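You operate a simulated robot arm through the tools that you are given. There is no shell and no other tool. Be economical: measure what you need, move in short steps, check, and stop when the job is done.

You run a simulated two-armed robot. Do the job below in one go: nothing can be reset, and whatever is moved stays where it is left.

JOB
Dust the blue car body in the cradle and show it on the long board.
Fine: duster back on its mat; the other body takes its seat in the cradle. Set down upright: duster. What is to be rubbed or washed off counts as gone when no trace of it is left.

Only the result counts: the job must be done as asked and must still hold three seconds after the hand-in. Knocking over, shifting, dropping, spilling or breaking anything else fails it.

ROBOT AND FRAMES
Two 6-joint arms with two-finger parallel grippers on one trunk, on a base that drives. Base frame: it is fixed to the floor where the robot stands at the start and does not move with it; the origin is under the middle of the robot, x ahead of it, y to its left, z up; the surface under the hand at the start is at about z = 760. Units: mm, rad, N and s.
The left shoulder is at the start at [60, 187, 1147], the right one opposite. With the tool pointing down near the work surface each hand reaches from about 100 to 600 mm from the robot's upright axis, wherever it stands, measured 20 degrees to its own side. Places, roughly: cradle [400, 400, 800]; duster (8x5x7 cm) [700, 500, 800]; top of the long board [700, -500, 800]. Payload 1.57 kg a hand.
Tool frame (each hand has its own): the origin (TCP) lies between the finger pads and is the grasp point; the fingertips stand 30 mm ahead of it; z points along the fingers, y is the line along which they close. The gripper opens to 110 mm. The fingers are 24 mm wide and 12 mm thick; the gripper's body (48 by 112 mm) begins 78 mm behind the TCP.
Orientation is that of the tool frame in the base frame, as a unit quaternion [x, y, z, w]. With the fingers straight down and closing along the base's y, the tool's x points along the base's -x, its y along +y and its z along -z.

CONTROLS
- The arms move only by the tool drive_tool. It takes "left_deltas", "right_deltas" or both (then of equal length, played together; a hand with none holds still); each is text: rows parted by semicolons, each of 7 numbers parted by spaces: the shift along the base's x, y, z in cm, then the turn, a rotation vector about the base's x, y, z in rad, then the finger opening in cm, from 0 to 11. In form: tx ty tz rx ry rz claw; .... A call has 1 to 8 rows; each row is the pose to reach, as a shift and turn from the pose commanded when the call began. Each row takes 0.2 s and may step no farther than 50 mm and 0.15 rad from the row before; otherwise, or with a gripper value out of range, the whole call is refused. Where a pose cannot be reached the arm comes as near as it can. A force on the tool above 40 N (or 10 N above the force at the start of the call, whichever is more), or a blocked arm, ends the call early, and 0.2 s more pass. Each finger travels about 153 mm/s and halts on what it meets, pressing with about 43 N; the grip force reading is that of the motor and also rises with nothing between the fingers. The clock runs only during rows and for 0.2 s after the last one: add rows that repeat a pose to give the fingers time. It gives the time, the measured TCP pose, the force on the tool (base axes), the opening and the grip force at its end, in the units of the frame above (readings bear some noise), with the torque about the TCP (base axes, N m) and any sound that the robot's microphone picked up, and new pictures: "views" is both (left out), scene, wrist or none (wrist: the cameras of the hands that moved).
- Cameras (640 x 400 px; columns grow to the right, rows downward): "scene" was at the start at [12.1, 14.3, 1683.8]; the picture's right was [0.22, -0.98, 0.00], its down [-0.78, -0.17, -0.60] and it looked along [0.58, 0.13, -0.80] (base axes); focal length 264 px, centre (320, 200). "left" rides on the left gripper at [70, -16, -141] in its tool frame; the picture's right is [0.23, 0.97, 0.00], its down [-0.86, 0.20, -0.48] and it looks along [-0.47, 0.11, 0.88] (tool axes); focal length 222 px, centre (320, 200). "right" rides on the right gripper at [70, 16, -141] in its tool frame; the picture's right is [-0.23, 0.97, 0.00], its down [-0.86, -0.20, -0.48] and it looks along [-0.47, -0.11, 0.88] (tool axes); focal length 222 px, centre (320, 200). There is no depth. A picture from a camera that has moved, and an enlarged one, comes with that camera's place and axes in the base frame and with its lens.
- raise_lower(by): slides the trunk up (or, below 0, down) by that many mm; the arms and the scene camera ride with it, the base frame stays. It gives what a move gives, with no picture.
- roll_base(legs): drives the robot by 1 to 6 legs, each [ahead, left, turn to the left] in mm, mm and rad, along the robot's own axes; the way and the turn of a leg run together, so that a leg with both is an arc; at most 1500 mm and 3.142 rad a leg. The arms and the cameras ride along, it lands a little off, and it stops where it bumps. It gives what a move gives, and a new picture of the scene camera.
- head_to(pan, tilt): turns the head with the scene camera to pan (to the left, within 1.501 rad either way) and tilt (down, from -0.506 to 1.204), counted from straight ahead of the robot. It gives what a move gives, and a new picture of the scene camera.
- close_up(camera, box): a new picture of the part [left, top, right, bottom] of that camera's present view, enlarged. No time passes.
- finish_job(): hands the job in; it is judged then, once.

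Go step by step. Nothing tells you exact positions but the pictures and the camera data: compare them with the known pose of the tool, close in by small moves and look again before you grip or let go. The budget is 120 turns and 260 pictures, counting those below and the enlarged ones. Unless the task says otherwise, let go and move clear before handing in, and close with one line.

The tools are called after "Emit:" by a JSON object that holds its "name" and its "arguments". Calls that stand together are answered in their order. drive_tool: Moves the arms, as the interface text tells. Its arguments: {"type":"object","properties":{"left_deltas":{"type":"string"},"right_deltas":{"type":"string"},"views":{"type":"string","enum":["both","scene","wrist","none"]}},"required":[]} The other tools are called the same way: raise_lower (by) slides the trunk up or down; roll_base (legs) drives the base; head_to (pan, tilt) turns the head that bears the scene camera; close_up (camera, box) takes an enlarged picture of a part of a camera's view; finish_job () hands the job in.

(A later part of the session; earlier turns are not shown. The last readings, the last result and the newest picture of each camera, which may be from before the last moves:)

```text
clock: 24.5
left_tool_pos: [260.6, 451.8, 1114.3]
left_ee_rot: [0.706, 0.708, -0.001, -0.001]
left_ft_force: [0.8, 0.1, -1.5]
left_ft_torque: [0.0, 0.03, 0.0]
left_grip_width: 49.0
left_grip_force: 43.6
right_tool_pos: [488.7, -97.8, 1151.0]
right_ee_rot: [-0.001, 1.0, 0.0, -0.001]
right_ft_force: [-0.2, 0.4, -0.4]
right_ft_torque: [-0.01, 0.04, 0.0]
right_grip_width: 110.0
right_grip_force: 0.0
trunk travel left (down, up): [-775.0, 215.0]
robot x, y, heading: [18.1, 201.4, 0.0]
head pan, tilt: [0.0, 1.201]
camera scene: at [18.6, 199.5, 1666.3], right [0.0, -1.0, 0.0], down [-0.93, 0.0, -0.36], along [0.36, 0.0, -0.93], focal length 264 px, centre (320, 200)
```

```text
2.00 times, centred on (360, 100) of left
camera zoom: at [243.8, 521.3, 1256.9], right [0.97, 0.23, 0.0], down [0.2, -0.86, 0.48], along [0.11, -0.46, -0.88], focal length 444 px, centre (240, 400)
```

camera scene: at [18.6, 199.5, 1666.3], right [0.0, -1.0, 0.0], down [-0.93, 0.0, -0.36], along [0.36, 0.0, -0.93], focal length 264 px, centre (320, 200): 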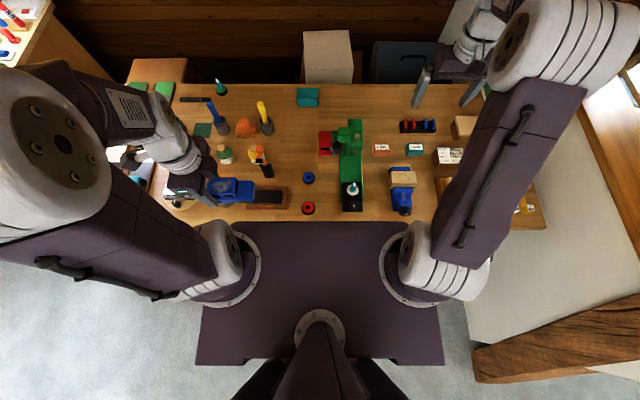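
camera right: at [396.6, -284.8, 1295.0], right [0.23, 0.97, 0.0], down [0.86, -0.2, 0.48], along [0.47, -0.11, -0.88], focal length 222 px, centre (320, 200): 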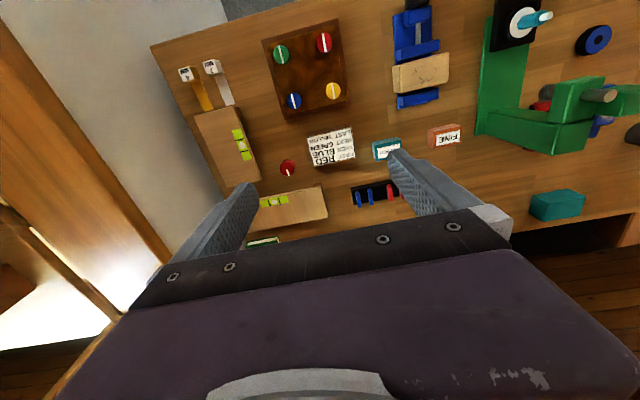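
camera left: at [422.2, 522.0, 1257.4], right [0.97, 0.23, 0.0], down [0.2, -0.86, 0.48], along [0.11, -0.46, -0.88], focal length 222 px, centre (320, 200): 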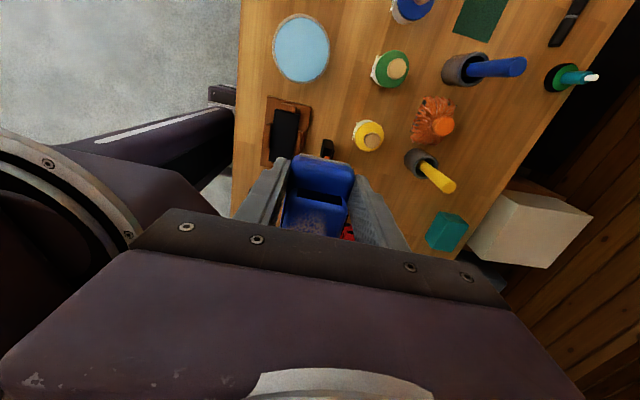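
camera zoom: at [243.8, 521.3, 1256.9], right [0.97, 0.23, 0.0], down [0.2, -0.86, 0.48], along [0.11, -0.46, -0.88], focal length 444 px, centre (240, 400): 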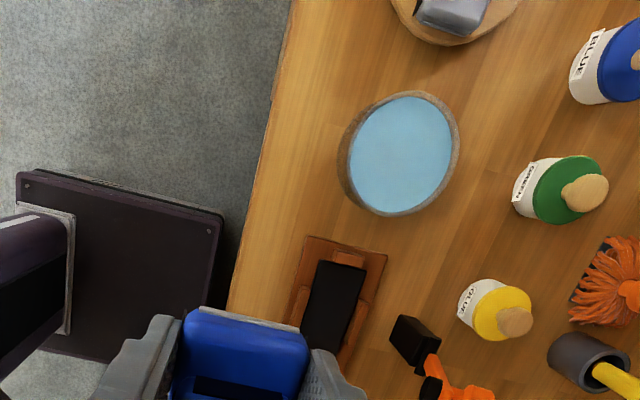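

The cradle slot spans roughly x 350–399 and y 337–453 (centre about [374, 395]), and the held body's centre is 43 mm to −y of the TCP. I'll move over it and descend to a checking height.

Emit:
{"name": "drive_tool", "arguments": {"left_deltas": "2 -0.3 0 0 0 0 0;6 -0.8 0 0 0 0 0;10 -1.4 0 0 0 0 0;11.3 -1.4 -2 0 0 0 0;11.3 -1.4 -6.5 0 0 0 0;11.3 -1.4 -11 0 0 0 0;11.3 -1.4 -15.5 0 0 0 0;11.3 -1.4 -20 0 0 0 0", "views": "both"}}

Emit:
{"name": "close_up", "arguments": {"camera": "scene", "box": [210, 150, 310, 225]}}

Emit:
{"name": "close_up", "arguments": {"camera": "left", "box": [220, 60, 420, 240]}}

```text
clock: 26.3
left_tool_pos: [372.1, 438.5, 912.6]
left_ee_rot: [0.706, 0.708, 0.0, -0.001]
left_ft_force: [-0.3, 0.5, -0.9]
left_ft_torque: [0.06, 0.01, -0.01]
left_grip_width: 48.9
left_grip_force: 43.3
right_tool_pos: [486.7, -96.2, 1151.9]
right_ee_rot: [0.0, 1.0, 0.0, -0.001]
right_ft_force: [0.2, 0.9, 0.2]
right_ft_torque: [-0.04, 0.01, 0.04]
right_grip_width: 110.1
right_grip_force: 0.0
trunk travel left (down, up): [-775.0, 215.0]
robot x, y, heading: [20.9, 200.5, 0.002]
head pan, tilt: [0.0, 1.201]
camera scene: at [16.8, 200.4, 1666.4], right [0.0, -1.0, 0.0], down [-0.93, 0.0, -0.36], along [0.36, 0.0, -0.93], focal length 264 px, centre (320, 200)
camera left: at [354.7, 509.0, 1055.7], right [0.97, 0.23, 0.0], down [0.2, -0.85, 0.48], along [0.11, -0.46, -0.88], focal length 222 px, centre (320, 200)
```

scene: 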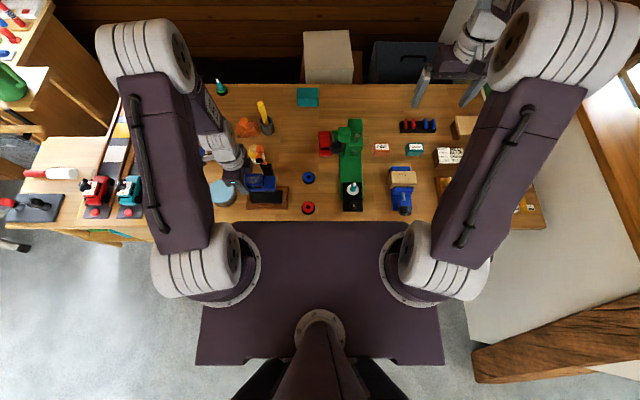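
left: 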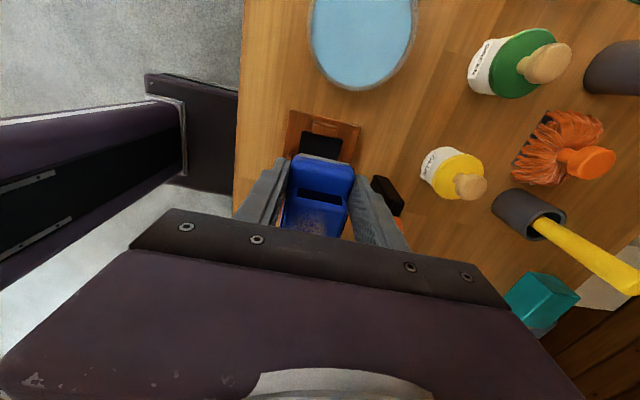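

```text
5.33 times, centred on (260, 188) of scene
camera zoom: at [16.8, 200.4, 1666.4], right [0.0, -1.0, 0.0], down [-0.93, 0.0, -0.36], along [0.36, 0.0, -0.93], focal length 1406 px, centre (640, 267)
```

zoom: 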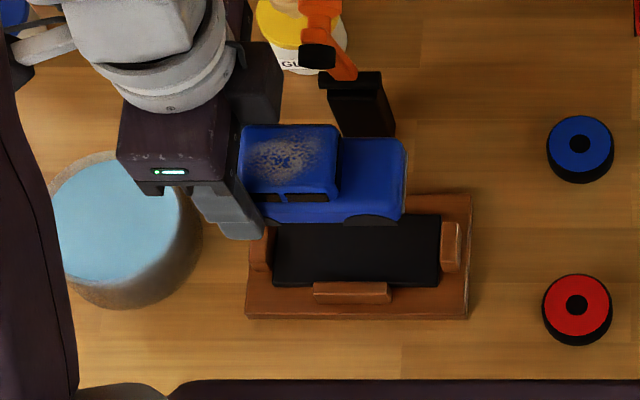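

```text
2.22 times, centred on (320, 150) of left
camera zoom: at [354.7, 509.0, 1055.7], right [0.97, 0.23, 0.0], down [0.2, -0.85, 0.48], along [0.11, -0.46, -0.88], focal length 494 px, centre (320, 311)
```

zoom: 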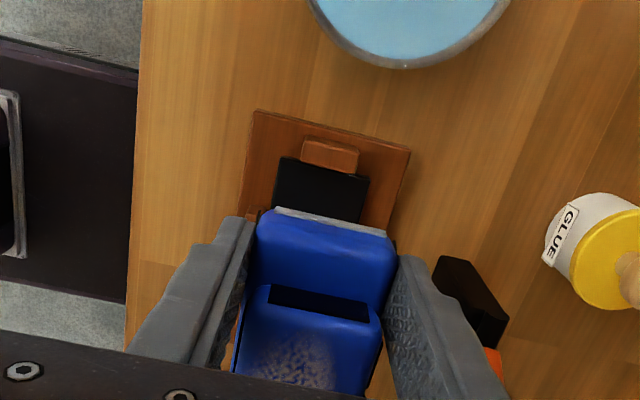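

The body is nearly aligned. I'll shift about 4 mm to −y, go lower and compare again.

Emit:
{"name": "drive_tool", "arguments": {"left_deltas": "0.15 -0.4 -1 0 0 0 0;0.15 -0.4 -3 0 0 0 0;0.15 -0.4 -5 0 0 0 0;0.15 -0.4 -6 0 0 0 0;0.15 -0.4 -6 0 0 0 0", "views": "none"}}

Emit:
{"name": "close_up", "arguments": {"camera": "scene", "box": [230, 165, 300, 215]}}

Emit:
{"name": "close_up", "arguments": {"camera": "left", "box": [240, 80, 400, 240]}}

```text
clock: 27.5
left_tool_pos: [374.0, 435.2, 854.1]
left_ee_rot: [0.707, 0.707, 0.0, -0.001]
left_ft_force: [-0.9, -0.2, -1.2]
left_ft_torque: [0.03, 0.02, -0.01]
left_grip_width: 48.8
left_grip_force: 43.1
right_tool_pos: [485.9, -97.5, 1153.4]
right_ee_rot: [-0.001, 1.0, 0.001, 0.0]
right_ft_force: [0.0, -0.3, -0.9]
right_ft_torque: [0.02, -0.01, 0.01]
right_grip_width: 109.9
right_grip_force: 0.0
trunk travel left (down, up): [-775.0, 215.0]
robot x, y, heading: [19.6, 198.7, 0.002]
head pan, tilt: [0.0, 1.201]
```

```text
8.00 times, centred on (265, 190) of scene
camera zoom: at [15.0, 199.6, 1666.3], right [0.0, -1.0, 0.0], down [-0.93, 0.0, -0.36], along [0.36, 0.0, -0.93], focal length 2108 px, centre (760, 280)
```

zoom: 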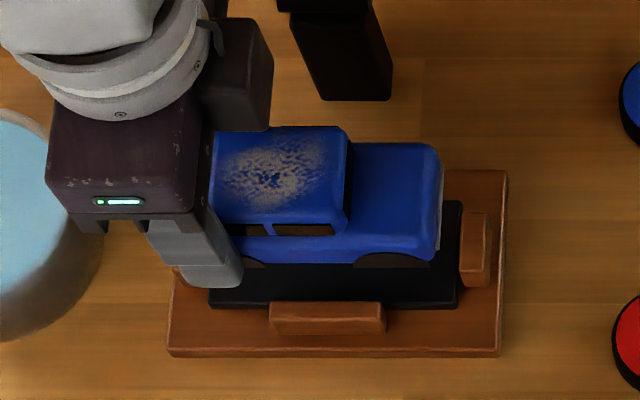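

```text
2.50 times, centred on (320, 160) of left
camera zoom: at [355.9, 504.0, 997.1], right [0.97, 0.23, 0.0], down [0.2, -0.85, 0.48], along [0.11, -0.47, -0.88], focal length 555 px, centre (320, 300)
```

zoom: 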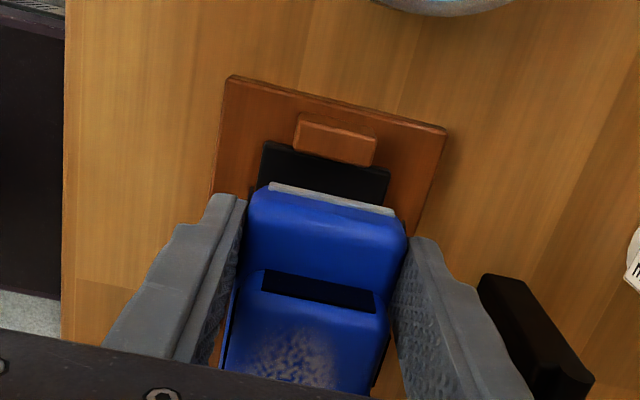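

The body now lines up with the lips within about 2 mm. I'll descend in small steps and watch the forces.

Emit:
{"name": "drive_tool", "arguments": {"left_deltas": "0 0 -1 0 0 0 0;0 0 -2 0 0 0 0;0 0 -2.7 0 0 0 0;0 0 -2.7 0 0 0 0", "views": "none"}}

Emit:
{"name": "close_up", "arguments": {"camera": "scene", "box": [230, 165, 300, 215]}}

Emit:
{"name": "close_up", "arguments": {"camera": "left", "box": [240, 80, 400, 240]}}

```text
clock: 28.5
left_tool_pos: [374.5, 432.0, 828.1]
left_ee_rot: [0.706, 0.708, 0.0, 0.0]
left_ft_force: [-0.4, -0.2, -0.4]
left_ft_torque: [0.04, 0.01, 0.03]
left_grip_width: 48.8
left_grip_force: 42.6
right_tool_pos: [486.2, -98.7, 1152.9]
right_ee_rot: [0.0, 1.0, -0.001, 0.0]
right_ft_force: [-0.2, -0.7, 0.1]
right_ft_torque: [-0.01, 0.01, -0.03]
right_grip_width: 109.9
right_grip_force: 0.2
trunk travel left (down, up): [-775.0, 215.0]
robot x, y, heading: [22.0, 195.6, 0.006]
head pan, tilt: [0.0, 1.201]
```

```text
8.00 times, centred on (265, 190) of scene
camera zoom: at [15.0, 199.5, 1666.3], right [0.0, -1.0, 0.0], down [-0.93, 0.0, -0.36], along [0.36, 0.0, -0.93], focal length 2108 px, centre (760, 280)
```

zoom: 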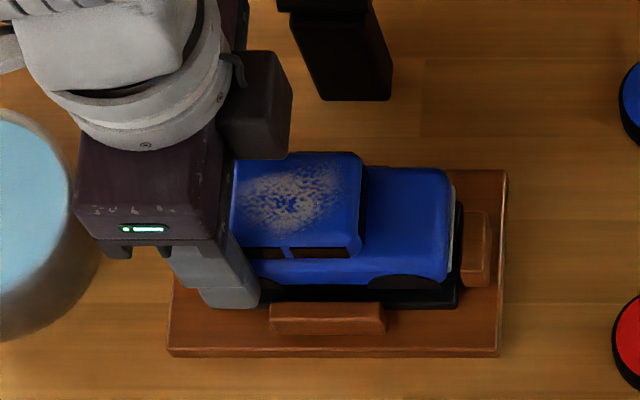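

```text
2.50 times, centred on (320, 160) of left
camera zoom: at [356.4, 502.4, 970.3], right [0.97, 0.23, 0.0], down [0.2, -0.86, 0.48], along [0.11, -0.46, -0.88], focal length 555 px, centre (320, 300)
```

zoom: 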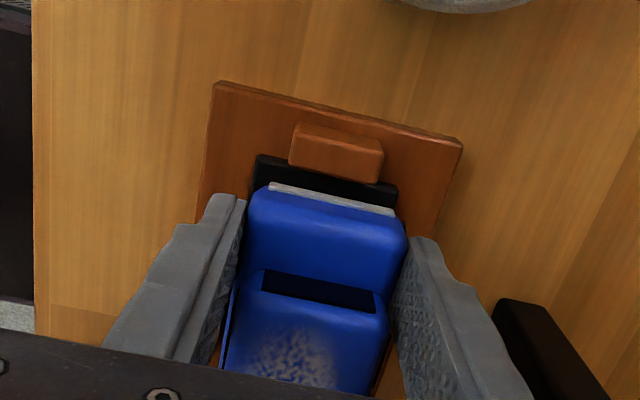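

Still aligned. I'll continue down gently.

Emit:
{"name": "drive_tool", "arguments": {"left_deltas": "-0.05 0 -0.5 0 0 0 0;-0.05 0 -0.9 0 0 0 0;-0.05 0 -1.2 0 0 0 0;-0.05 0 -1.2 0 0 0 0", "views": "none"}}

Emit:
{"name": "close_up", "arguments": {"camera": "scene", "box": [230, 165, 300, 215]}}

```text
clock: 29.5
left_tool_pos: [373.7, 434.4, 815.2]
left_ee_rot: [0.706, 0.708, -0.001, -0.001]
left_ft_force: [0.2, 1.8, -0.6]
left_ft_torque: [0.08, 0.03, 0.01]
left_grip_width: 49.0
left_grip_force: 43.0
right_tool_pos: [485.1, -98.6, 1152.2]
right_ee_rot: [-0.001, 1.0, 0.0, 0.0]
right_ft_force: [0.0, -0.3, 0.4]
right_ft_torque: [-0.02, 0.01, 0.01]
right_grip_width: 110.2
right_grip_force: 0.1
trunk travel left (down, up): [-775.0, 215.0]
robot x, y, heading: [20.2, 203.5, -0.0]
head pan, tilt: [0.0, 1.201]
```

```text
8.00 times, centred on (265, 190) of scene
camera zoom: at [15.0, 199.6, 1666.3], right [0.0, -1.0, 0.0], down [-0.93, 0.0, -0.36], along [0.36, 0.0, -0.93], focal length 2108 px, centre (760, 280)
```

zoom: 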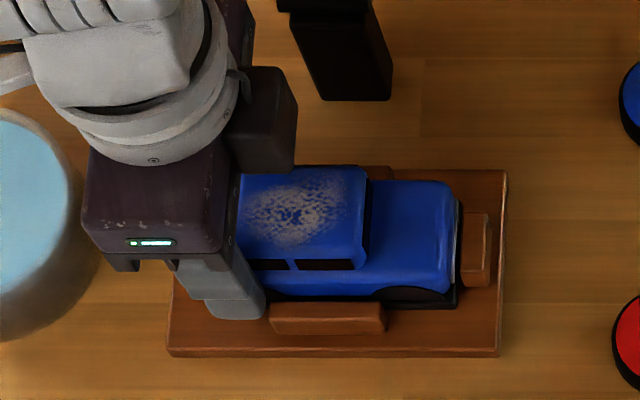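

It is going between the lips without resistance. I'll lower the last bit until the force rises.

Emit:
{"name": "drive_tool", "arguments": {"left_deltas": "0 0 -0.2 0 0 0 0;0 0 -0.35 0 0 0 0;0 0 -0.35 0 0 0 0", "views": "none"}}

Emit:
{"name": "close_up", "arguments": {"camera": "left", "box": [240, 80, 400, 240]}}

```text
clock: 30.3
left_tool_pos: [373.8, 433.3, 813.7]
left_ee_rot: [0.706, 0.708, 0.002, 0.0]
left_ft_force: [1.4, 3.3, 23.4]
left_ft_torque: [-0.74, 0.34, -0.03]
left_grip_width: 49.1
left_grip_force: 43.1
right_tool_pos: [484.5, -98.1, 1153.9]
right_ee_rot: [0.0, 1.0, 0.0, 0.001]
right_ft_force: [0.1, -0.3, -0.3]
right_ft_torque: [0.01, 0.0, 0.0]
right_grip_width: 109.9
right_grip_force: 0.1
trunk travel left (down, up): [-775.0, 215.0]
robot x, y, heading: [21.6, 201.0, 0.003]
head pan, tilt: [0.0, 1.201]
```

```text
2.50 times, centred on (320, 160) of left
camera zoom: at [354.9, 502.6, 956.3], right [0.97, 0.23, 0.0], down [0.2, -0.86, 0.48], along [0.11, -0.46, -0.88], focal length 555 px, centre (320, 300)
```

zoom: 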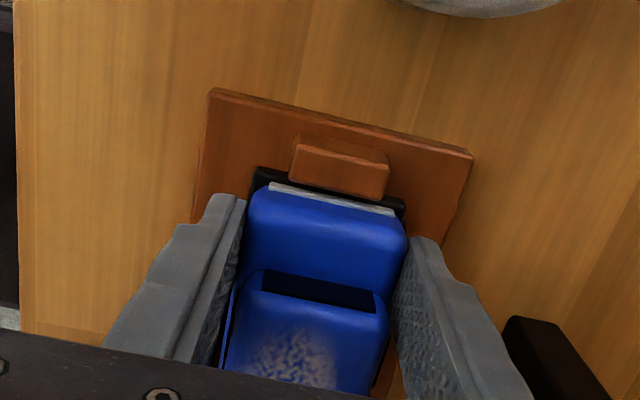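

The body has met the pad at TCP z about 814. I'll ease off, open, and check the seat.

Emit:
{"name": "drive_tool", "arguments": {"left_deltas": "0 0 0.2 0 0 0 0;0 0 0.2 0 0 0 4.9;0 0 0.2 0 0 0 5.4;0 0 0.2 0 0 0 6.6;0 0 2 0 0 0 6.6;0 0 6 0 0 0 6.6;0 0 10.5 0 0 0 6.6;0 0 15 0 0 0 6.6", "views": "none"}}

Emit:
{"name": "close_up", "arguments": {"camera": "scene", "box": [230, 165, 300, 215]}}

Emit:
{"name": "close_up", "arguments": {"camera": "left", "box": [220, 80, 420, 240]}}

```text
clock: 32.1
left_tool_pos: [372.2, 435.2, 963.9]
left_ee_rot: [0.706, 0.708, 0.001, -0.001]
left_ft_force: [0.0, -0.1, 0.4]
left_ft_torque: [0.01, -0.05, 0.0]
left_grip_width: 66.2
left_grip_force: 0.0
right_tool_pos: [485.5, -98.6, 1153.1]
right_ee_rot: [-0.001, 1.0, 0.0, 0.001]
right_ft_force: [0.1, 0.2, 0.2]
right_ft_torque: [0.0, 0.0, -0.01]
right_grip_width: 110.1
right_grip_force: 0.0
trunk travel left (down, up): [-775.0, 215.0]
robot x, y, heading: [19.0, 202.4, 0.002]
head pan, tilt: [0.0, 1.201]
```

```text
8.00 times, centred on (265, 190) of scene
camera zoom: at [13.1, 199.0, 1666.2], right [0.0, -1.0, 0.0], down [-0.93, 0.0, -0.36], along [0.36, 0.0, -0.93], focal length 2108 px, centre (760, 280)
```

zoom: 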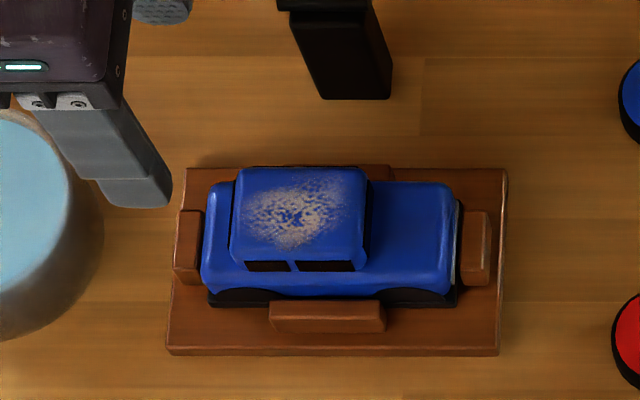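

```text
2.50 times, centred on (320, 160) of left
camera zoom: at [353.7, 504.4, 1106.0], right [0.97, 0.23, 0.0], down [0.2, -0.86, 0.48], along [0.11, -0.46, -0.88], focal length 555 px, centre (320, 300)
```

zoom: 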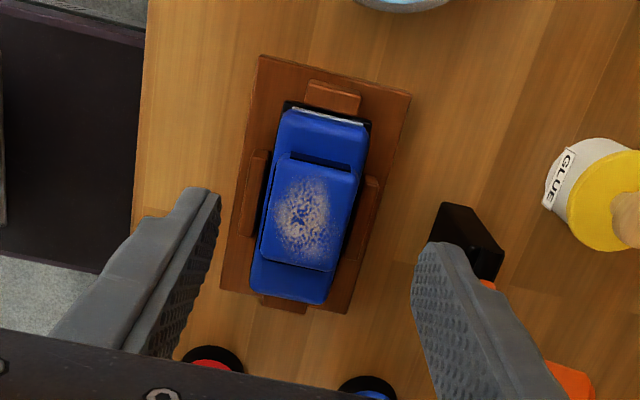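

The blue body is seated squarely. Next the duster: I'll raise the hand and drive forward.

Emit:
{"name": "drive_tool", "arguments": {"left_deltas": "0 0 4 0 0 0 6.6;0 0 8.5 0 0 0 6.6;0 0 13 0 0 0 6.6", "views": "none"}}

Emit:
{"name": "roll_base", "arguments": {"legs": [[180, 0, 0]]}}

Emit:
{"name": "drive_tool", "arguments": {"left_deltas": "2 1.5 -2 0 0 0 6.6;5 3 -5 0 0 0 6.6;8 4.5 -8 0 0 0 6.6;10.5 5.5 -10 0 0 0 6.6;10.5 5.5 -10 0 0 0 6.6", "views": "both"}}

Emit:
{"name": "close_up", "arguments": {"camera": "left", "box": [200, 40, 440, 230]}}

Emit:
{"name": "close_up", "arguments": {"camera": "scene", "box": [180, 120, 300, 215]}}

```text
clock: 32.9
left_tool_pos: [373.9, 433.2, 1093.2]
left_ee_rot: [0.706, 0.708, 0.001, 0.0]
left_ft_force: [-0.3, 0.0, -0.2]
left_ft_torque: [-0.03, 0.01, -0.01]
left_grip_width: 65.9
left_grip_force: 0.1
right_tool_pos: [485.3, -98.4, 1152.7]
right_ee_rot: [-0.001, 1.0, 0.0, 0.001]
right_ft_force: [-0.4, -0.5, -0.3]
right_ft_torque: [0.0, 0.03, -0.01]
right_grip_width: 109.8
right_grip_force: 0.0
trunk travel left (down, up): [-775.0, 215.0]
robot x, y, heading: [15.6, 200.0, -0.002]
head pan, tilt: [0.0, 1.201]
```

```text
clock: 34.4
left_tool_pos: [556.0, 434.9, 1094.9]
left_ee_rot: [0.706, 0.709, 0.002, 0.0]
left_ft_force: [-0.3, -0.4, -0.2]
left_ft_torque: [-0.01, 0.0, 0.02]
left_grip_width: 66.0
left_grip_force: 0.1
right_tool_pos: [668.6, -96.7, 1154.4]
right_ee_rot: [-0.002, 1.0, 0.0, 0.0]
right_ft_force: [-1.0, 0.7, 0.8]
right_ft_torque: [0.0, 0.0, 0.01]
right_grip_width: 110.3
right_grip_force: 0.0
trunk travel left (down, up): [-775.0, 215.0]
robot x, y, heading: [201.7, 204.0, 0.005]
head pan, tilt: [0.0, 1.201]
camera scene: at [196.5, 200.1, 1666.3], right [0.0, -1.0, 0.0], down [-0.93, 0.0, -0.36], along [0.36, 0.0, -0.93], focal length 264 px, centre (320, 200)
```

scene: 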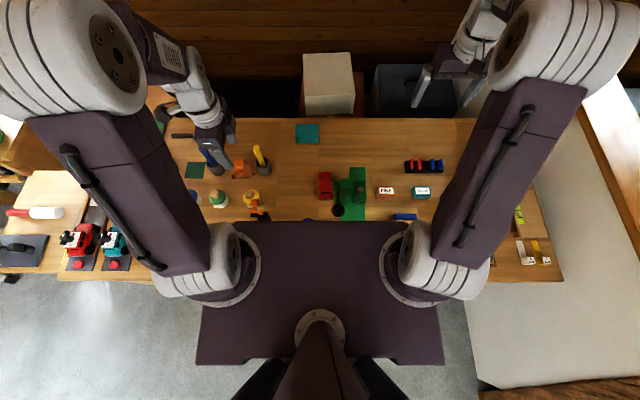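

```text
clock: 35.6
left_tool_pos: [663.1, 491.3, 992.7]
left_ee_rot: [0.705, 0.709, 0.001, -0.001]
left_ft_force: [-0.8, 0.6, 0.1]
left_ft_torque: [-0.01, -0.02, -0.01]
left_grip_width: 65.9
left_grip_force: 0.0
right_tool_pos: [671.6, -97.2, 1152.8]
right_ee_rot: [-0.002, 1.0, 0.0, 0.001]
right_ft_force: [0.1, 0.5, -0.4]
right_ft_torque: [0.02, 0.03, 0.01]
right_grip_width: 110.0
right_grip_force: 0.1
trunk travel left (down, up): [-775.0, 215.0]
robot x, y, heading: [206.5, 200.6, 0.001]
head pan, tilt: [0.0, 1.201]
camera scene: at [199.1, 199.7, 1666.3], right [0.0, -1.0, 0.0], down [-0.93, 0.0, -0.36], along [0.36, 0.0, -0.93], focal length 264 px, centre (320, 200)
camera left: at [645.5, 561.6, 1135.0], right [0.97, 0.23, 0.0], down [0.2, -0.85, 0.48], along [0.11, -0.46, -0.88], focal length 222 px, centre (320, 200)
```

scene: 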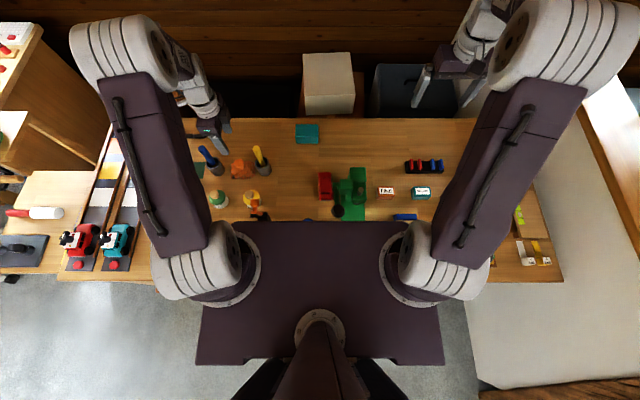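
left: 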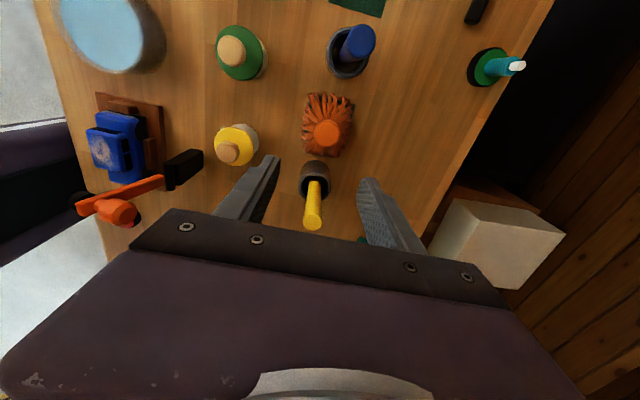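

```text
2.11 times, centred on (320, 135) of left
camera zoom: at [645.5, 561.6, 1135.0], right [0.97, 0.23, 0.0], down [0.2, -0.85, 0.48], along [0.11, -0.46, -0.88], focal length 468 px, centre (320, 337)
```

zoom: 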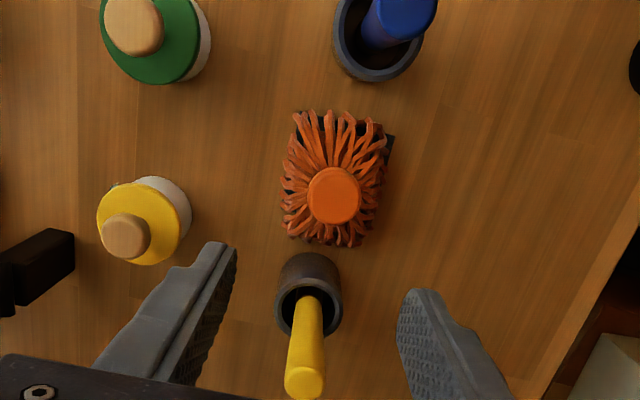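

```text
4.21 times, centred on (240, 168) of scene
camera zoom: at [199.1, 199.7, 1666.3], right [0.0, -1.0, 0.0], down [-0.93, 0.0, -0.36], along [0.36, 0.0, -0.93], focal length 1110 px, centre (657, 337)
```

zoom: 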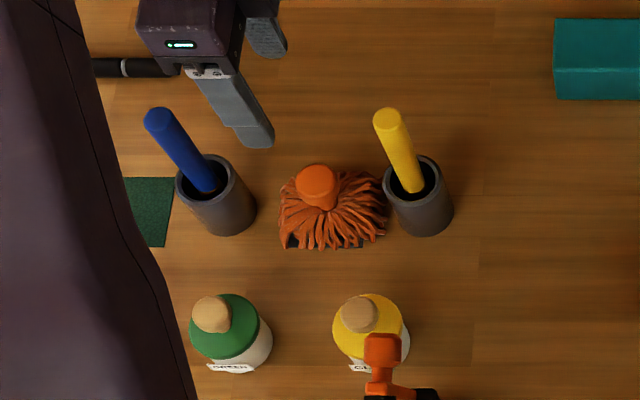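

The duster's knob top is roughly [669, 500, 830], standing on a dark mat between the two pots. I'll lower halfway and re-measure.

Emit:
{"name": "drive_tool", "arguments": {"left_deltas": "0.4 0.8 -3 0 0 0 6.6;0.4 0.8 -6 0 0 0 6.6;0.4 0.8 -9 0 0 0 6.6;0.4 0.8 -9 0 0 0 6.6", "views": "none"}}

Emit:
{"name": "close_up", "arguments": {"camera": "left", "box": [200, 60, 440, 230]}}

Emit:
{"name": "close_up", "arguments": {"camera": "scene", "box": [190, 130, 290, 200]}}

```text
clock: 36.6
left_tool_pos: [668.3, 499.6, 902.5]
left_ee_rot: [0.705, 0.709, 0.0, -0.001]
left_ft_force: [0.3, 0.4, -0.4]
left_ft_torque: [0.0, -0.03, 0.01]
left_grip_width: 66.1
left_grip_force: 0.1
right_tool_pos: [670.3, -97.4, 1151.6]
right_ee_rot: [-0.002, 1.0, 0.0, 0.0]
right_ft_force: [-0.5, -0.6, 0.6]
right_ft_torque: [-0.04, -0.02, -0.04]
right_grip_width: 110.2
right_grip_force: 0.1
trunk travel left (down, up): [-775.0, 215.0]
robot x, y, heading: [200.8, 203.2, 0.009]
head pan, tilt: [0.0, 1.201]
```

```text
2.35 times, centred on (320, 145) of left
camera zoom: at [650.4, 569.1, 1044.3], right [0.97, 0.23, 0.0], down [0.2, -0.85, 0.48], along [0.11, -0.46, -0.88], focal length 523 px, centre (320, 329)
```

zoom: 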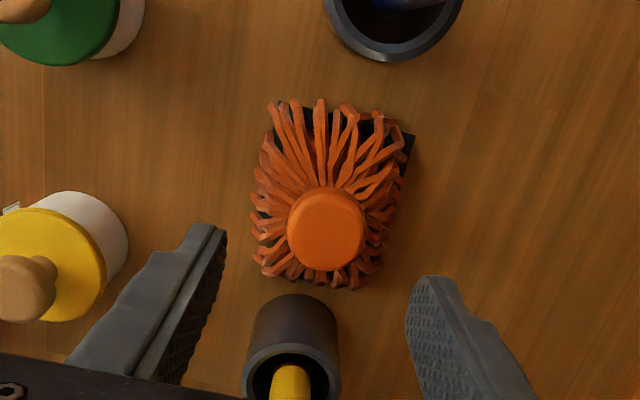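

```text
5.71 times, centred on (240, 165) of scene
camera zoom: at [200.0, 200.2, 1666.3], right [0.0, -1.0, 0.0], down [-0.93, 0.0, -0.36], along [0.36, 0.0, -0.93], focal length 1506 px, centre (777, 400)
```

zoom: 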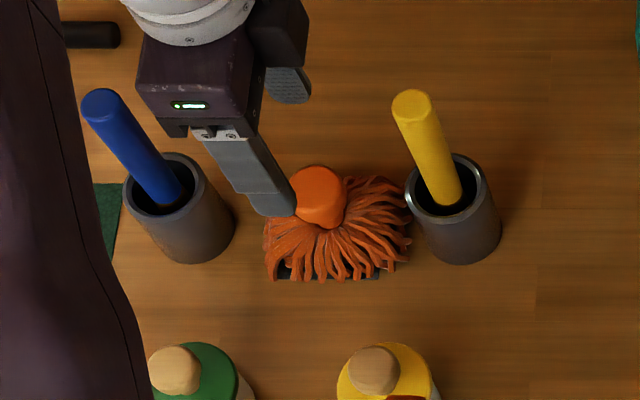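

The knob is close to [672, 498], nearly under the hand. I'll lower with a small x correction and check before closing.

Emit:
{"name": "drive_tool", "arguments": {"left_deltas": "0.3 -0.1 -2.5 0 0 0 6.6;0.3 -0.1 -5 0 0 0 6.6;0.3 -0.1 -7 0 0 0 6.6;0.3 -0.1 -7.5 0 0 0 6.6;0.3 -0.1 -7.5 0 0 0 6.6", "views": "none"}}

Emit:
{"name": "close_up", "arguments": {"camera": "left", "box": [200, 60, 440, 230]}}

Emit:
{"name": "close_up", "arguments": {"camera": "scene", "box": [190, 130, 290, 200]}}

```text
clock: 37.8
left_tool_pos: [671.4, 497.9, 828.1]
left_ee_rot: [0.705, 0.709, 0.0, -0.001]
left_ft_force: [-0.8, -0.5, 0.8]
left_ft_torque: [0.0, 0.03, -0.01]
left_grip_width: 66.1
left_grip_force: 0.1
right_tool_pos: [670.3, -96.1, 1152.6]
right_ee_rot: [-0.001, 1.0, 0.0, 0.001]
right_ft_force: [0.4, -0.4, -0.6]
right_ft_torque: [-0.01, 0.03, -0.02]
right_grip_width: 110.0
right_grip_force: 0.0
trunk travel left (down, up): [-775.0, 215.0]
robot x, y, heading: [202.2, 200.0, 0.008]
head pan, tilt: [0.0, 1.201]
```

```text
2.35 times, centred on (320, 145) of left
camera zoom: at [653.7, 566.8, 970.6], right [0.97, 0.23, 0.0], down [0.2, -0.85, 0.48], along [0.11, -0.46, -0.88], focal length 523 px, centre (320, 329)
```

zoom: 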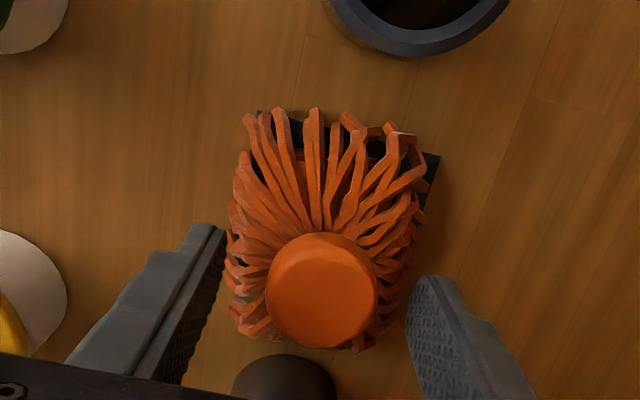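

```text
5.71 times, centred on (240, 165) of scene
camera zoom: at [199.9, 200.0, 1666.3], right [0.0, -1.0, 0.0], down [-0.93, 0.0, -0.36], along [0.36, 0.0, -0.93], focal length 1506 px, centre (777, 400)
```

zoom: 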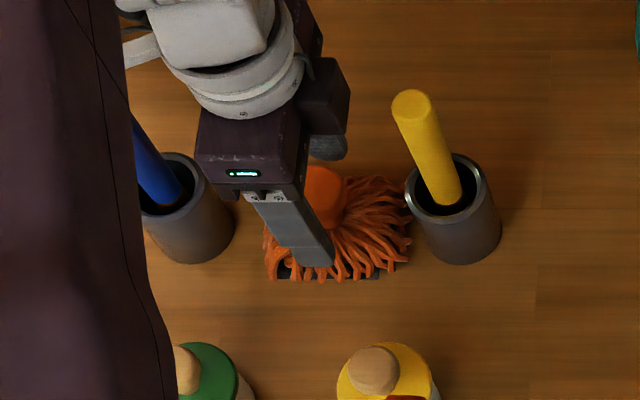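

Views disagree by about 1 cm in y on the knob (~495 ± 8). I'll lower a bit, narrow the fingers without touching, and look again.

Emit:
{"name": "drive_tool", "arguments": {"left_deltas": "0 -0.2 -0.5 0 0 0 5.4;0 -0.2 -1 0 0 0 4.4;0 -0.2 -1 0 0 0 4.4", "views": "none"}}

Emit:
{"name": "close_up", "arguments": {"camera": "left", "box": [240, 100, 400, 230]}}

Emit:
{"name": "close_up", "arguments": {"camera": "scene", "box": [210, 140, 280, 190]}}

```text
clock: 38.6
left_tool_pos: [671.2, 493.5, 819.5]
left_ee_rot: [0.706, 0.709, 0.001, 0.0]
left_ft_force: [-0.8, -0.9, -0.1]
left_ft_torque: [0.01, -0.01, -0.02]
left_grip_width: 44.0
left_grip_force: 0.1
right_tool_pos: [671.3, -97.1, 1153.7]
right_ee_rot: [-0.002, 1.0, 0.0, 0.0]
right_ft_force: [-0.4, -0.3, -0.1]
right_ft_torque: [0.0, -0.03, -0.02]
right_grip_width: 110.1
right_grip_force: 0.0
trunk travel left (down, up): [-775.0, 215.0]
robot x, y, heading: [200.2, 198.9, 0.002]
head pan, tilt: [0.0, 1.201]
```

```text
3.08 times, centred on (320, 165) of left
camera zoom: at [653.9, 565.0, 961.1], right [0.97, 0.23, 0.0], down [0.2, -0.85, 0.48], along [0.11, -0.46, -0.88], focal length 684 px, centre (320, 308)
```

zoom: 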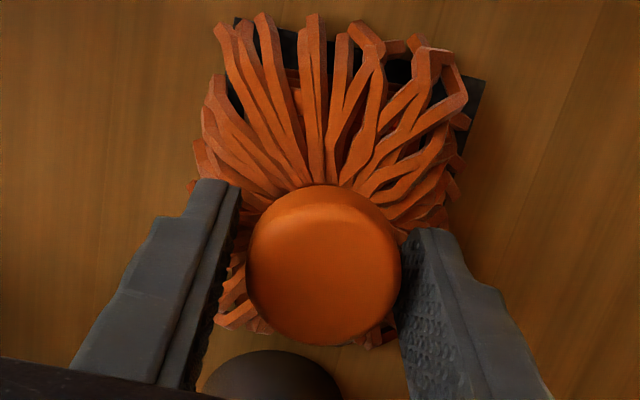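

```text
8.00 times, centred on (245, 165) of scene
camera zoom: at [200.0, 200.0, 1666.3], right [0.0, -1.0, 0.0], down [-0.93, 0.0, -0.36], along [0.36, 0.0, -0.93], focal length 2108 px, centre (920, 480)
```

zoom: 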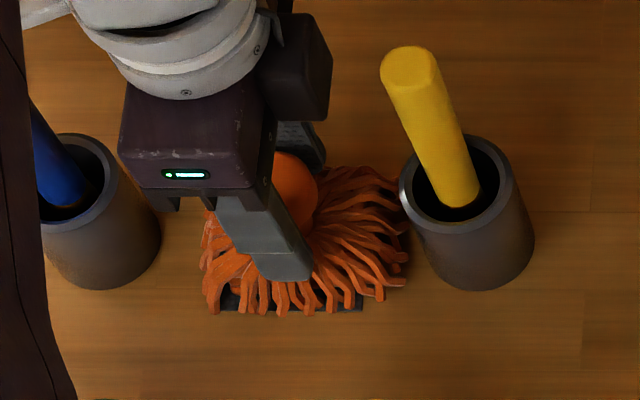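

The knob sits between the pads. I'll close on it.

Emit:
{"name": "drive_tool", "arguments": {"left_deltas": "0 0 0 0 0 0 3;0 0 0 0 0 0 1.5;0 0 0 0 0 0 0;0 0 0 0 0 0 0", "views": "none"}}

Emit:
{"name": "close_up", "arguments": {"camera": "left", "box": [240, 100, 400, 230]}}

```text
clock: 39.6
left_tool_pos: [670.4, 495.4, 817.8]
left_ee_rot: [0.705, 0.709, 0.0, -0.001]
left_ft_force: [0.4, -0.2, 0.2]
left_ft_torque: [-0.01, -0.02, -0.01]
left_grip_width: 34.8
left_grip_force: 42.2
right_tool_pos: [670.5, -97.7, 1152.8]
right_ee_rot: [-0.002, 1.0, 0.0, 0.0]
right_ft_force: [-0.2, -0.3, -0.1]
right_ft_torque: [-0.01, 0.01, -0.01]
right_grip_width: 109.9
right_grip_force: 0.1
trunk travel left (down, up): [-775.0, 215.0]
robot x, y, heading: [201.7, 201.8, 0.002]
head pan, tilt: [0.0, 1.201]
```

```text
3.08 times, centred on (320, 165) of left
camera zoom: at [654.0, 565.1, 961.1], right [0.97, 0.23, 0.0], down [0.2, -0.85, 0.48], along [0.11, -0.46, -0.88], focal length 684 px, centre (320, 308)
```

zoom: 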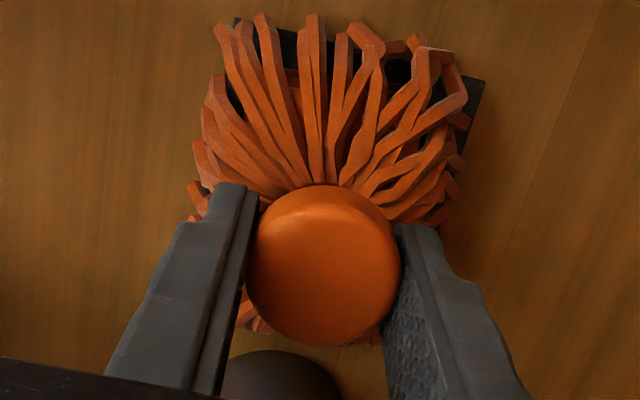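

The knob is held at 34.8 mm. I'll lift slowly, up to travel height.

Emit:
{"name": "drive_tool", "arguments": {"left_deltas": "0 0 0.4 0 0 0 0;0 0 1.2 0 0 0 0;0 0 2.5 0 0 0 0;0 0 4.5 0 0 0 0;0 0 8 0 0 0 0;0 0 12 0 0 0 0;0 0 16 0 0 0 0;0 0 20 0 0 0 0", "views": "both"}}

Emit:
{"name": "close_up", "arguments": {"camera": "left", "box": [200, 20, 440, 220]}}

Emit:
{"name": "close_up", "arguments": {"camera": "scene", "box": [190, 130, 290, 200]}}

```text
clock: 41.4
left_tool_pos: [671.3, 496.9, 1018.8]
left_ee_rot: [0.705, 0.709, 0.0, 0.0]
left_ft_force: [0.5, -0.4, -0.5]
left_ft_torque: [-0.02, -0.03, -0.01]
left_grip_width: 34.7
left_grip_force: 41.7
right_tool_pos: [669.5, -96.9, 1153.5]
right_ee_rot: [-0.001, 1.0, 0.0, 0.0]
right_ft_force: [0.7, -0.4, 0.0]
right_ft_torque: [0.02, -0.03, -0.01]
right_grip_width: 109.7
right_grip_force: 0.2
trunk travel left (down, up): [-775.0, 215.0]
robot x, y, heading: [202.3, 201.1, -0.002]
head pan, tilt: [0.0, 1.201]
camera scene: at [198.7, 199.6, 1666.3], right [0.0, -1.0, 0.0], down [-0.93, 0.0, -0.36], along [0.36, 0.0, -0.93], focal length 264 px, centre (320, 200)
camera left: at [652.1, 567.3, 1162.2], right [0.97, 0.23, 0.0], down [0.2, -0.85, 0.48], along [0.11, -0.46, -0.88], focal length 222 px, centre (320, 200)
```

scene: 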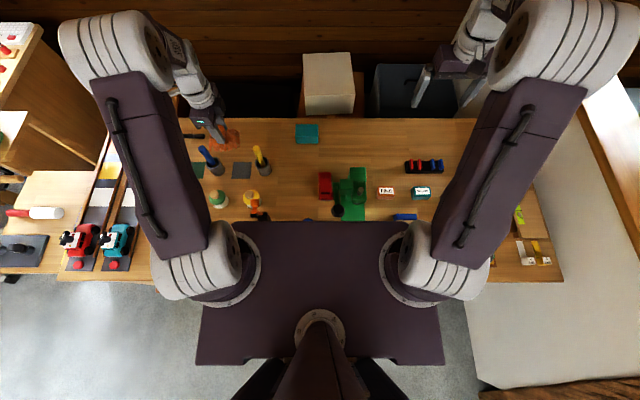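
left: 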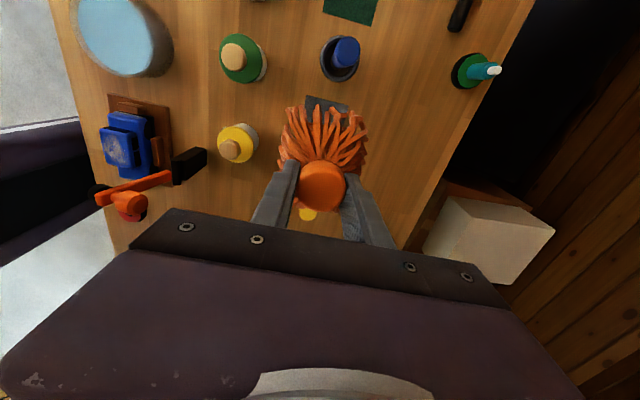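

```text
2.00 times, centred on (320, 120) of left
camera zoom: at [652.1, 567.3, 1162.2], right [0.97, 0.23, 0.0], down [0.2, -0.85, 0.48], along [0.11, -0.46, -0.88], focal length 444 px, centre (320, 360)
```

zoom: 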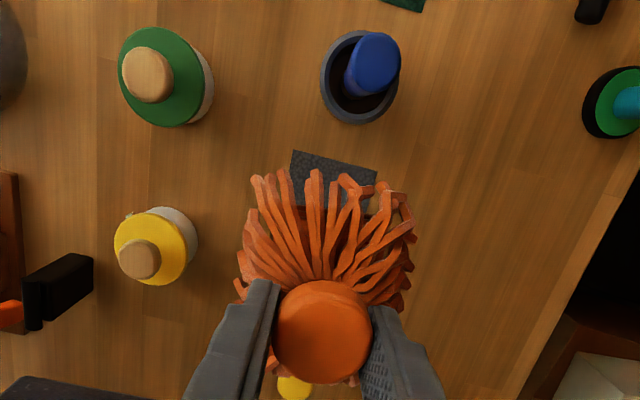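

```text
5.71 times, centred on (240, 165) of scene
camera zoom: at [198.7, 199.6, 1666.3], right [0.0, -1.0, 0.0], down [-0.93, 0.0, -0.36], along [0.36, 0.0, -0.93], focal length 1506 px, centre (777, 400)
```

zoom: 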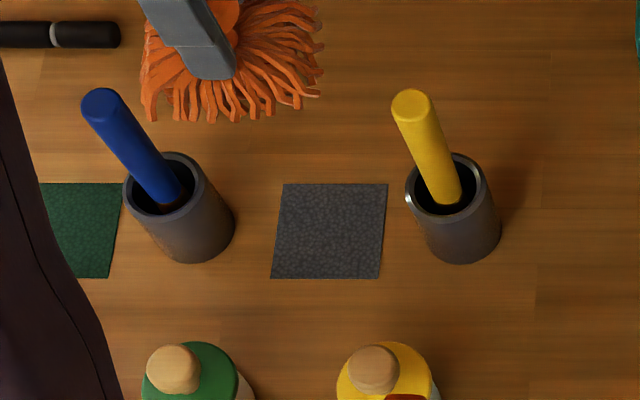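

The duster is up and its grey mat (centre about [672, 500]) stays on the bench. I'll raise further, drive back and turn the hand to yaw zero for dusting.

Emit:
{"name": "drive_tool", "arguments": {"left_deltas": "0 0 4 0 0 0 0;0 0 8 0 0 0 0", "views": "none"}}

Emit:
{"name": "roll_base", "arguments": {"legs": [[-180, 0, 0]]}}

Emit:
{"name": "drive_tool", "arguments": {"left_deltas": "-1 -1 0 0 0 0.14 0;-2.5 -2 0 0 0 0.28 0;-4 -3 0 0 0 0.42 0;-5.5 -4 0 0 0 0.56 0;-7 -5 0 0 0 0.7 0;-8.5 -6 0 0 0 0.84 0;-10 -7 0 0 0 0.98 0;-11.5 -8 0 0 0 1.12 0", "views": "none"}}

Emit:
{"name": "drive_tool", "arguments": {"left_deltas": "0 -0.5 0 0 0 0.14 0;0 -1 0 0 0 0.28 0;0 -1 0 0 0 0.42 0;0 -1 -1 0 0 0.45 0;0 -1 -5 0 0 0.45 0;0 -1 -5 0 0 0.45 0", "views": "both"}}

```text
clock: 42.0
left_tool_pos: [671.8, 494.8, 1098.4]
left_ee_rot: [0.706, 0.709, 0.0, 0.0]
left_ft_force: [0.3, -0.6, -0.5]
left_ft_torque: [-0.03, -0.03, -0.02]
left_grip_width: 34.8
left_grip_force: 41.6
right_tool_pos: [671.1, -96.4, 1152.3]
right_ee_rot: [-0.002, 1.0, 0.0, 0.002]
right_ft_force: [0.3, -0.4, 0.4]
right_ft_torque: [0.04, 0.01, 0.02]
right_grip_width: 110.1
right_grip_force: 0.1
trunk travel left (down, up): [-775.0, 215.0]
robot x, y, heading: [204.9, 200.2, 0.006]
head pan, tilt: [0.0, 1.201]
```

```text
clock: 43.5
left_tool_pos: [491.4, 494.7, 1097.0]
left_ee_rot: [0.706, 0.708, 0.0, -0.001]
left_ft_force: [0.1, -0.5, -0.6]
left_ft_torque: [-0.01, 0.02, 0.04]
left_grip_width: 34.9
left_grip_force: 42.3
right_tool_pos: [489.2, -97.1, 1151.4]
right_ee_rot: [-0.002, 1.0, -0.001, -0.001]
right_ft_force: [0.2, -0.4, -0.2]
right_ft_torque: [0.02, 0.01, 0.03]
right_grip_width: 109.8
right_grip_force: 0.0
trunk travel left (down, up): [-775.0, 215.0]
robot x, y, heading: [17.6, 200.4, -0.001]
head pan, tilt: [0.0, 1.201]
camera scene: at [19.5, 199.8, 1666.3], right [0.0, -1.0, 0.0], down [-0.93, 0.0, -0.36], along [0.36, 0.0, -0.93], focal length 264 px, centre (320, 200)
```

scene: 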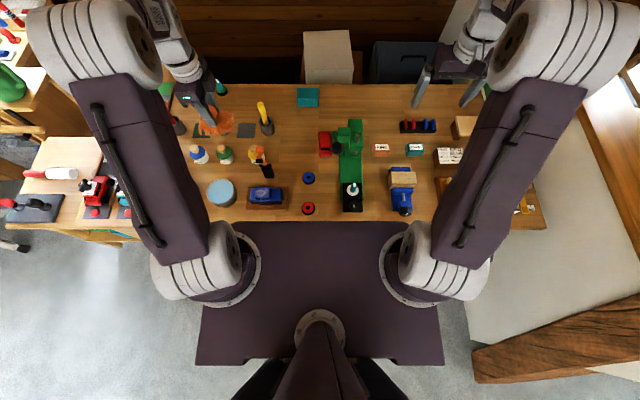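

```text
clock: 45.3
left_tool_pos: [374.6, 413.8, 1097.4]
left_ee_rot: [0.219, 0.976, 0.001, -0.001]
left_ft_force: [0.0, -0.8, 0.1]
left_ft_torque: [0.0, -0.01, 0.01]
left_grip_width: 34.6
left_grip_force: 42.1
right_tool_pos: [486.0, -98.5, 1154.0]
right_ee_rot: [-0.002, 1.0, -0.001, 0.0]
right_ft_force: [0.0, 0.7, -1.3]
right_ft_torque: [0.02, 0.01, -0.01]
right_grip_width: 110.2
right_grip_force: 0.1
trunk travel left (down, up): [-775.0, 215.0]
robot x, y, heading: [18.7, 202.4, 0.0]
head pan, tilt: [0.0, 1.201]
```

```text
clock: 46.7
left_tool_pos: [376.0, 406.2, 1046.3]
left_ee_rot: [-0.002, 1.0, -0.001, -0.001]
left_ft_force: [-0.6, -0.3, -1.6]
left_ft_torque: [0.0, 0.0, 0.01]
left_grip_width: 34.6
left_grip_force: 41.6
right_tool_pos: [486.4, -98.0, 1153.9]
right_ee_rot: [-0.003, 1.0, 0.0, -0.001]
right_ft_force: [-0.5, 0.2, 0.8]
right_ft_torque: [0.01, 0.0, 0.0]
right_grip_width: 110.1
right_grip_force: 0.1
trunk travel left (down, up): [-775.0, 215.0]
robot x, y, heading: [19.6, 201.1, -0.004]
head pan, tilt: [0.0, 1.201]
camera scene: at [15.2, 199.6, 1666.3], right [0.0, -1.0, 0.0], down [-0.93, 0.0, -0.36], along [0.36, 0.0, -0.93], focal length 264 px, centre (320, 200)
camera left: at [305.5, 390.2, 1189.7], right [-0.23, 0.97, 0.0], down [0.85, 0.2, 0.48], along [0.46, 0.11, -0.88], focal length 222 px, centre (320, 200)
```

scene: 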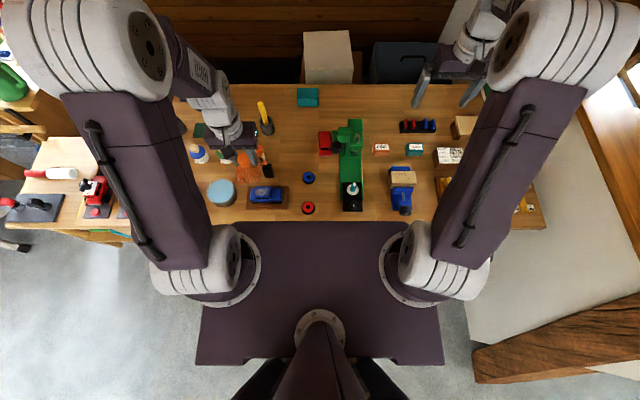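
left: 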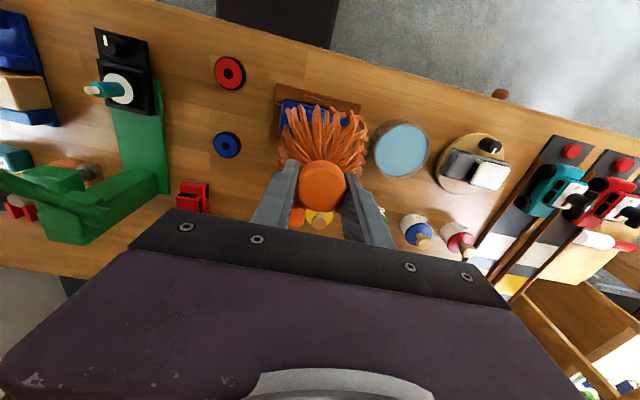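

The duster overhangs toward the hammer side, so I'll shift 13 mm toward −x before descending beside it.

Emit:
{"name": "drive_tool", "arguments": {"left_deltas": "-1.4 0 0 0 0 0 0;-1.4 0 -4 0 0 0 0;-1.4 0 -8 0 0 0 0;-1.4 0 -12 0 0 0 0;-1.4 0 -14 0 0 0 0;-1.4 0 -14 0 0 0 0", "views": "none"}}

Emit:
{"name": "close_up", "arguments": {"camera": "scene", "box": [220, 150, 310, 215]}}

```text
clock: 48.1
left_tool_pos: [359.5, 403.3, 907.8]
left_ee_rot: [-0.001, 1.0, 0.0, -0.001]
left_ft_force: [0.4, -0.3, -0.3]
left_ft_torque: [-0.02, 0.0, -0.01]
left_grip_width: 34.8
left_grip_force: 41.8
right_tool_pos: [487.0, -98.0, 1152.3]
right_ee_rot: [-0.002, 1.0, 0.0, -0.001]
right_ft_force: [0.7, -0.1, -0.3]
right_ft_torque: [0.02, 0.03, -0.01]
right_grip_width: 109.8
right_grip_force: 0.0
trunk travel left (down, up): [-775.0, 215.0]
robot x, y, heading: [19.6, 204.5, 0.005]
head pan, tilt: [0.0, 1.201]
```

```text
6.15 times, centred on (265, 182) of scene
camera zoom: at [15.5, 199.5, 1666.3], right [0.0, -1.0, 0.0], down [-0.93, 0.0, -0.36], along [0.36, 0.0, -0.93], focal length 1622 px, centre (658, 308)
```

zoom: 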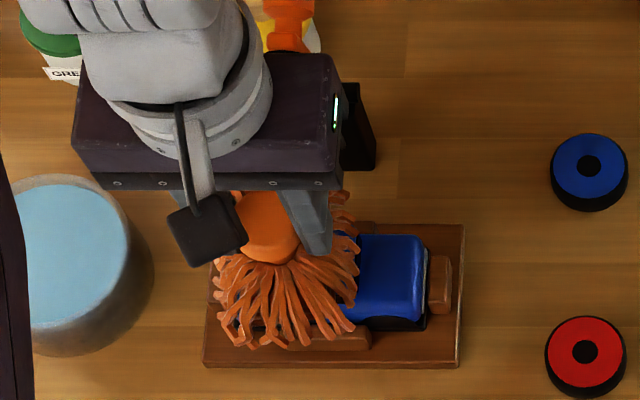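

Now I'll lower onto the roof gently until contact shows.

Emit:
{"name": "drive_tool", "arguments": {"left_deltas": "0.3 0 -0.7 0 0 0 0;0.3 0 -1.2 0 0 0 0;0.3 0 -1.6 0 0 0 0;0.3 0 -2 0 0 0 0", "views": "none"}}

```text
clock: 49.1
left_tool_pos: [364.1, 404.9, 888.4]
left_ee_rot: [-0.002, 1.0, 0.0, -0.001]
left_ft_force: [-0.3, 0.0, -1.5]
left_ft_torque: [0.0, 0.0, -0.01]
left_grip_width: 34.7
left_grip_force: 41.9
right_tool_pos: [487.2, -96.3, 1153.6]
right_ee_rot: [-0.001, 1.0, 0.0, 0.0]
right_ft_force: [-0.3, 0.0, 0.3]
right_ft_torque: [-0.02, 0.0, -0.01]
right_grip_width: 110.1
right_grip_force: 0.1
trunk travel left (down, up): [-775.0, 215.0]
robot x, y, heading: [16.0, 204.7, -0.002]
head pan, tilt: [0.0, 1.201]
```

Emit:
{"name": "drive_tool", "arguments": {"left_deltas": "0 0 -0.3 0 0 0 0;0 0 -0.6 0 0 0 0;0 0 -0.8 0 0 0 0;0 0 -1 0 0 0 0", "views": "none"}}

```text
clock: 49.9
left_tool_pos: [362.1, 405.2, 883.5]
left_ee_rot: [-0.003, 1.0, 0.001, 0.003]
left_ft_force: [-6.4, 5.1, 37.8]
left_ft_torque: [0.25, 0.47, 0.02]
left_grip_width: 34.7
left_grip_force: 41.8
right_tool_pos: [483.9, -97.4, 1154.4]
right_ee_rot: [-0.001, 1.0, -0.001, 0.002]
right_ft_force: [0.6, -0.8, 0.0]
right_ft_torque: [-0.01, 0.0, 0.01]
right_grip_width: 110.3
right_grip_force: 0.1
trunk travel left (down, up): [-775.0, 215.0]
robot x, y, heading: [22.4, 202.3, 0.004]
head pan, tilt: [0.0, 1.201]
stopped in row 3 (left hand): the force on the tool passed its limit at 46 N (the readings are from after the stop); the commanded pose is now the measured one
```

Contact is at TCP z about 885. I'll ease off slightly and rub back and forth.

Emit:
{"name": "drive_tool", "arguments": {"left_deltas": "0 0 0.15 0 0 0 0;0 0 0.15 0 0 0 0", "views": "none"}}

```text
clock: 50.5
left_tool_pos: [362.8, 404.2, 883.5]
left_ee_rot: [-0.003, 1.0, 0.001, 0.003]
left_ft_force: [-4.5, 1.9, 25.3]
left_ft_torque: [-0.01, 0.4, -0.02]
left_grip_width: 34.5
left_grip_force: 41.7
right_tool_pos: [484.1, -97.7, 1153.4]
right_ee_rot: [-0.002, 1.0, 0.0, 0.001]
right_ft_force: [0.7, 0.4, -0.2]
right_ft_torque: [0.02, 0.0, 0.04]
right_grip_width: 109.8
right_grip_force: 0.1
trunk travel left (down, up): [-775.0, 215.0]
robot x, y, heading: [19.3, 200.8, 0.003]
head pan, tilt: [0.0, 1.201]
```

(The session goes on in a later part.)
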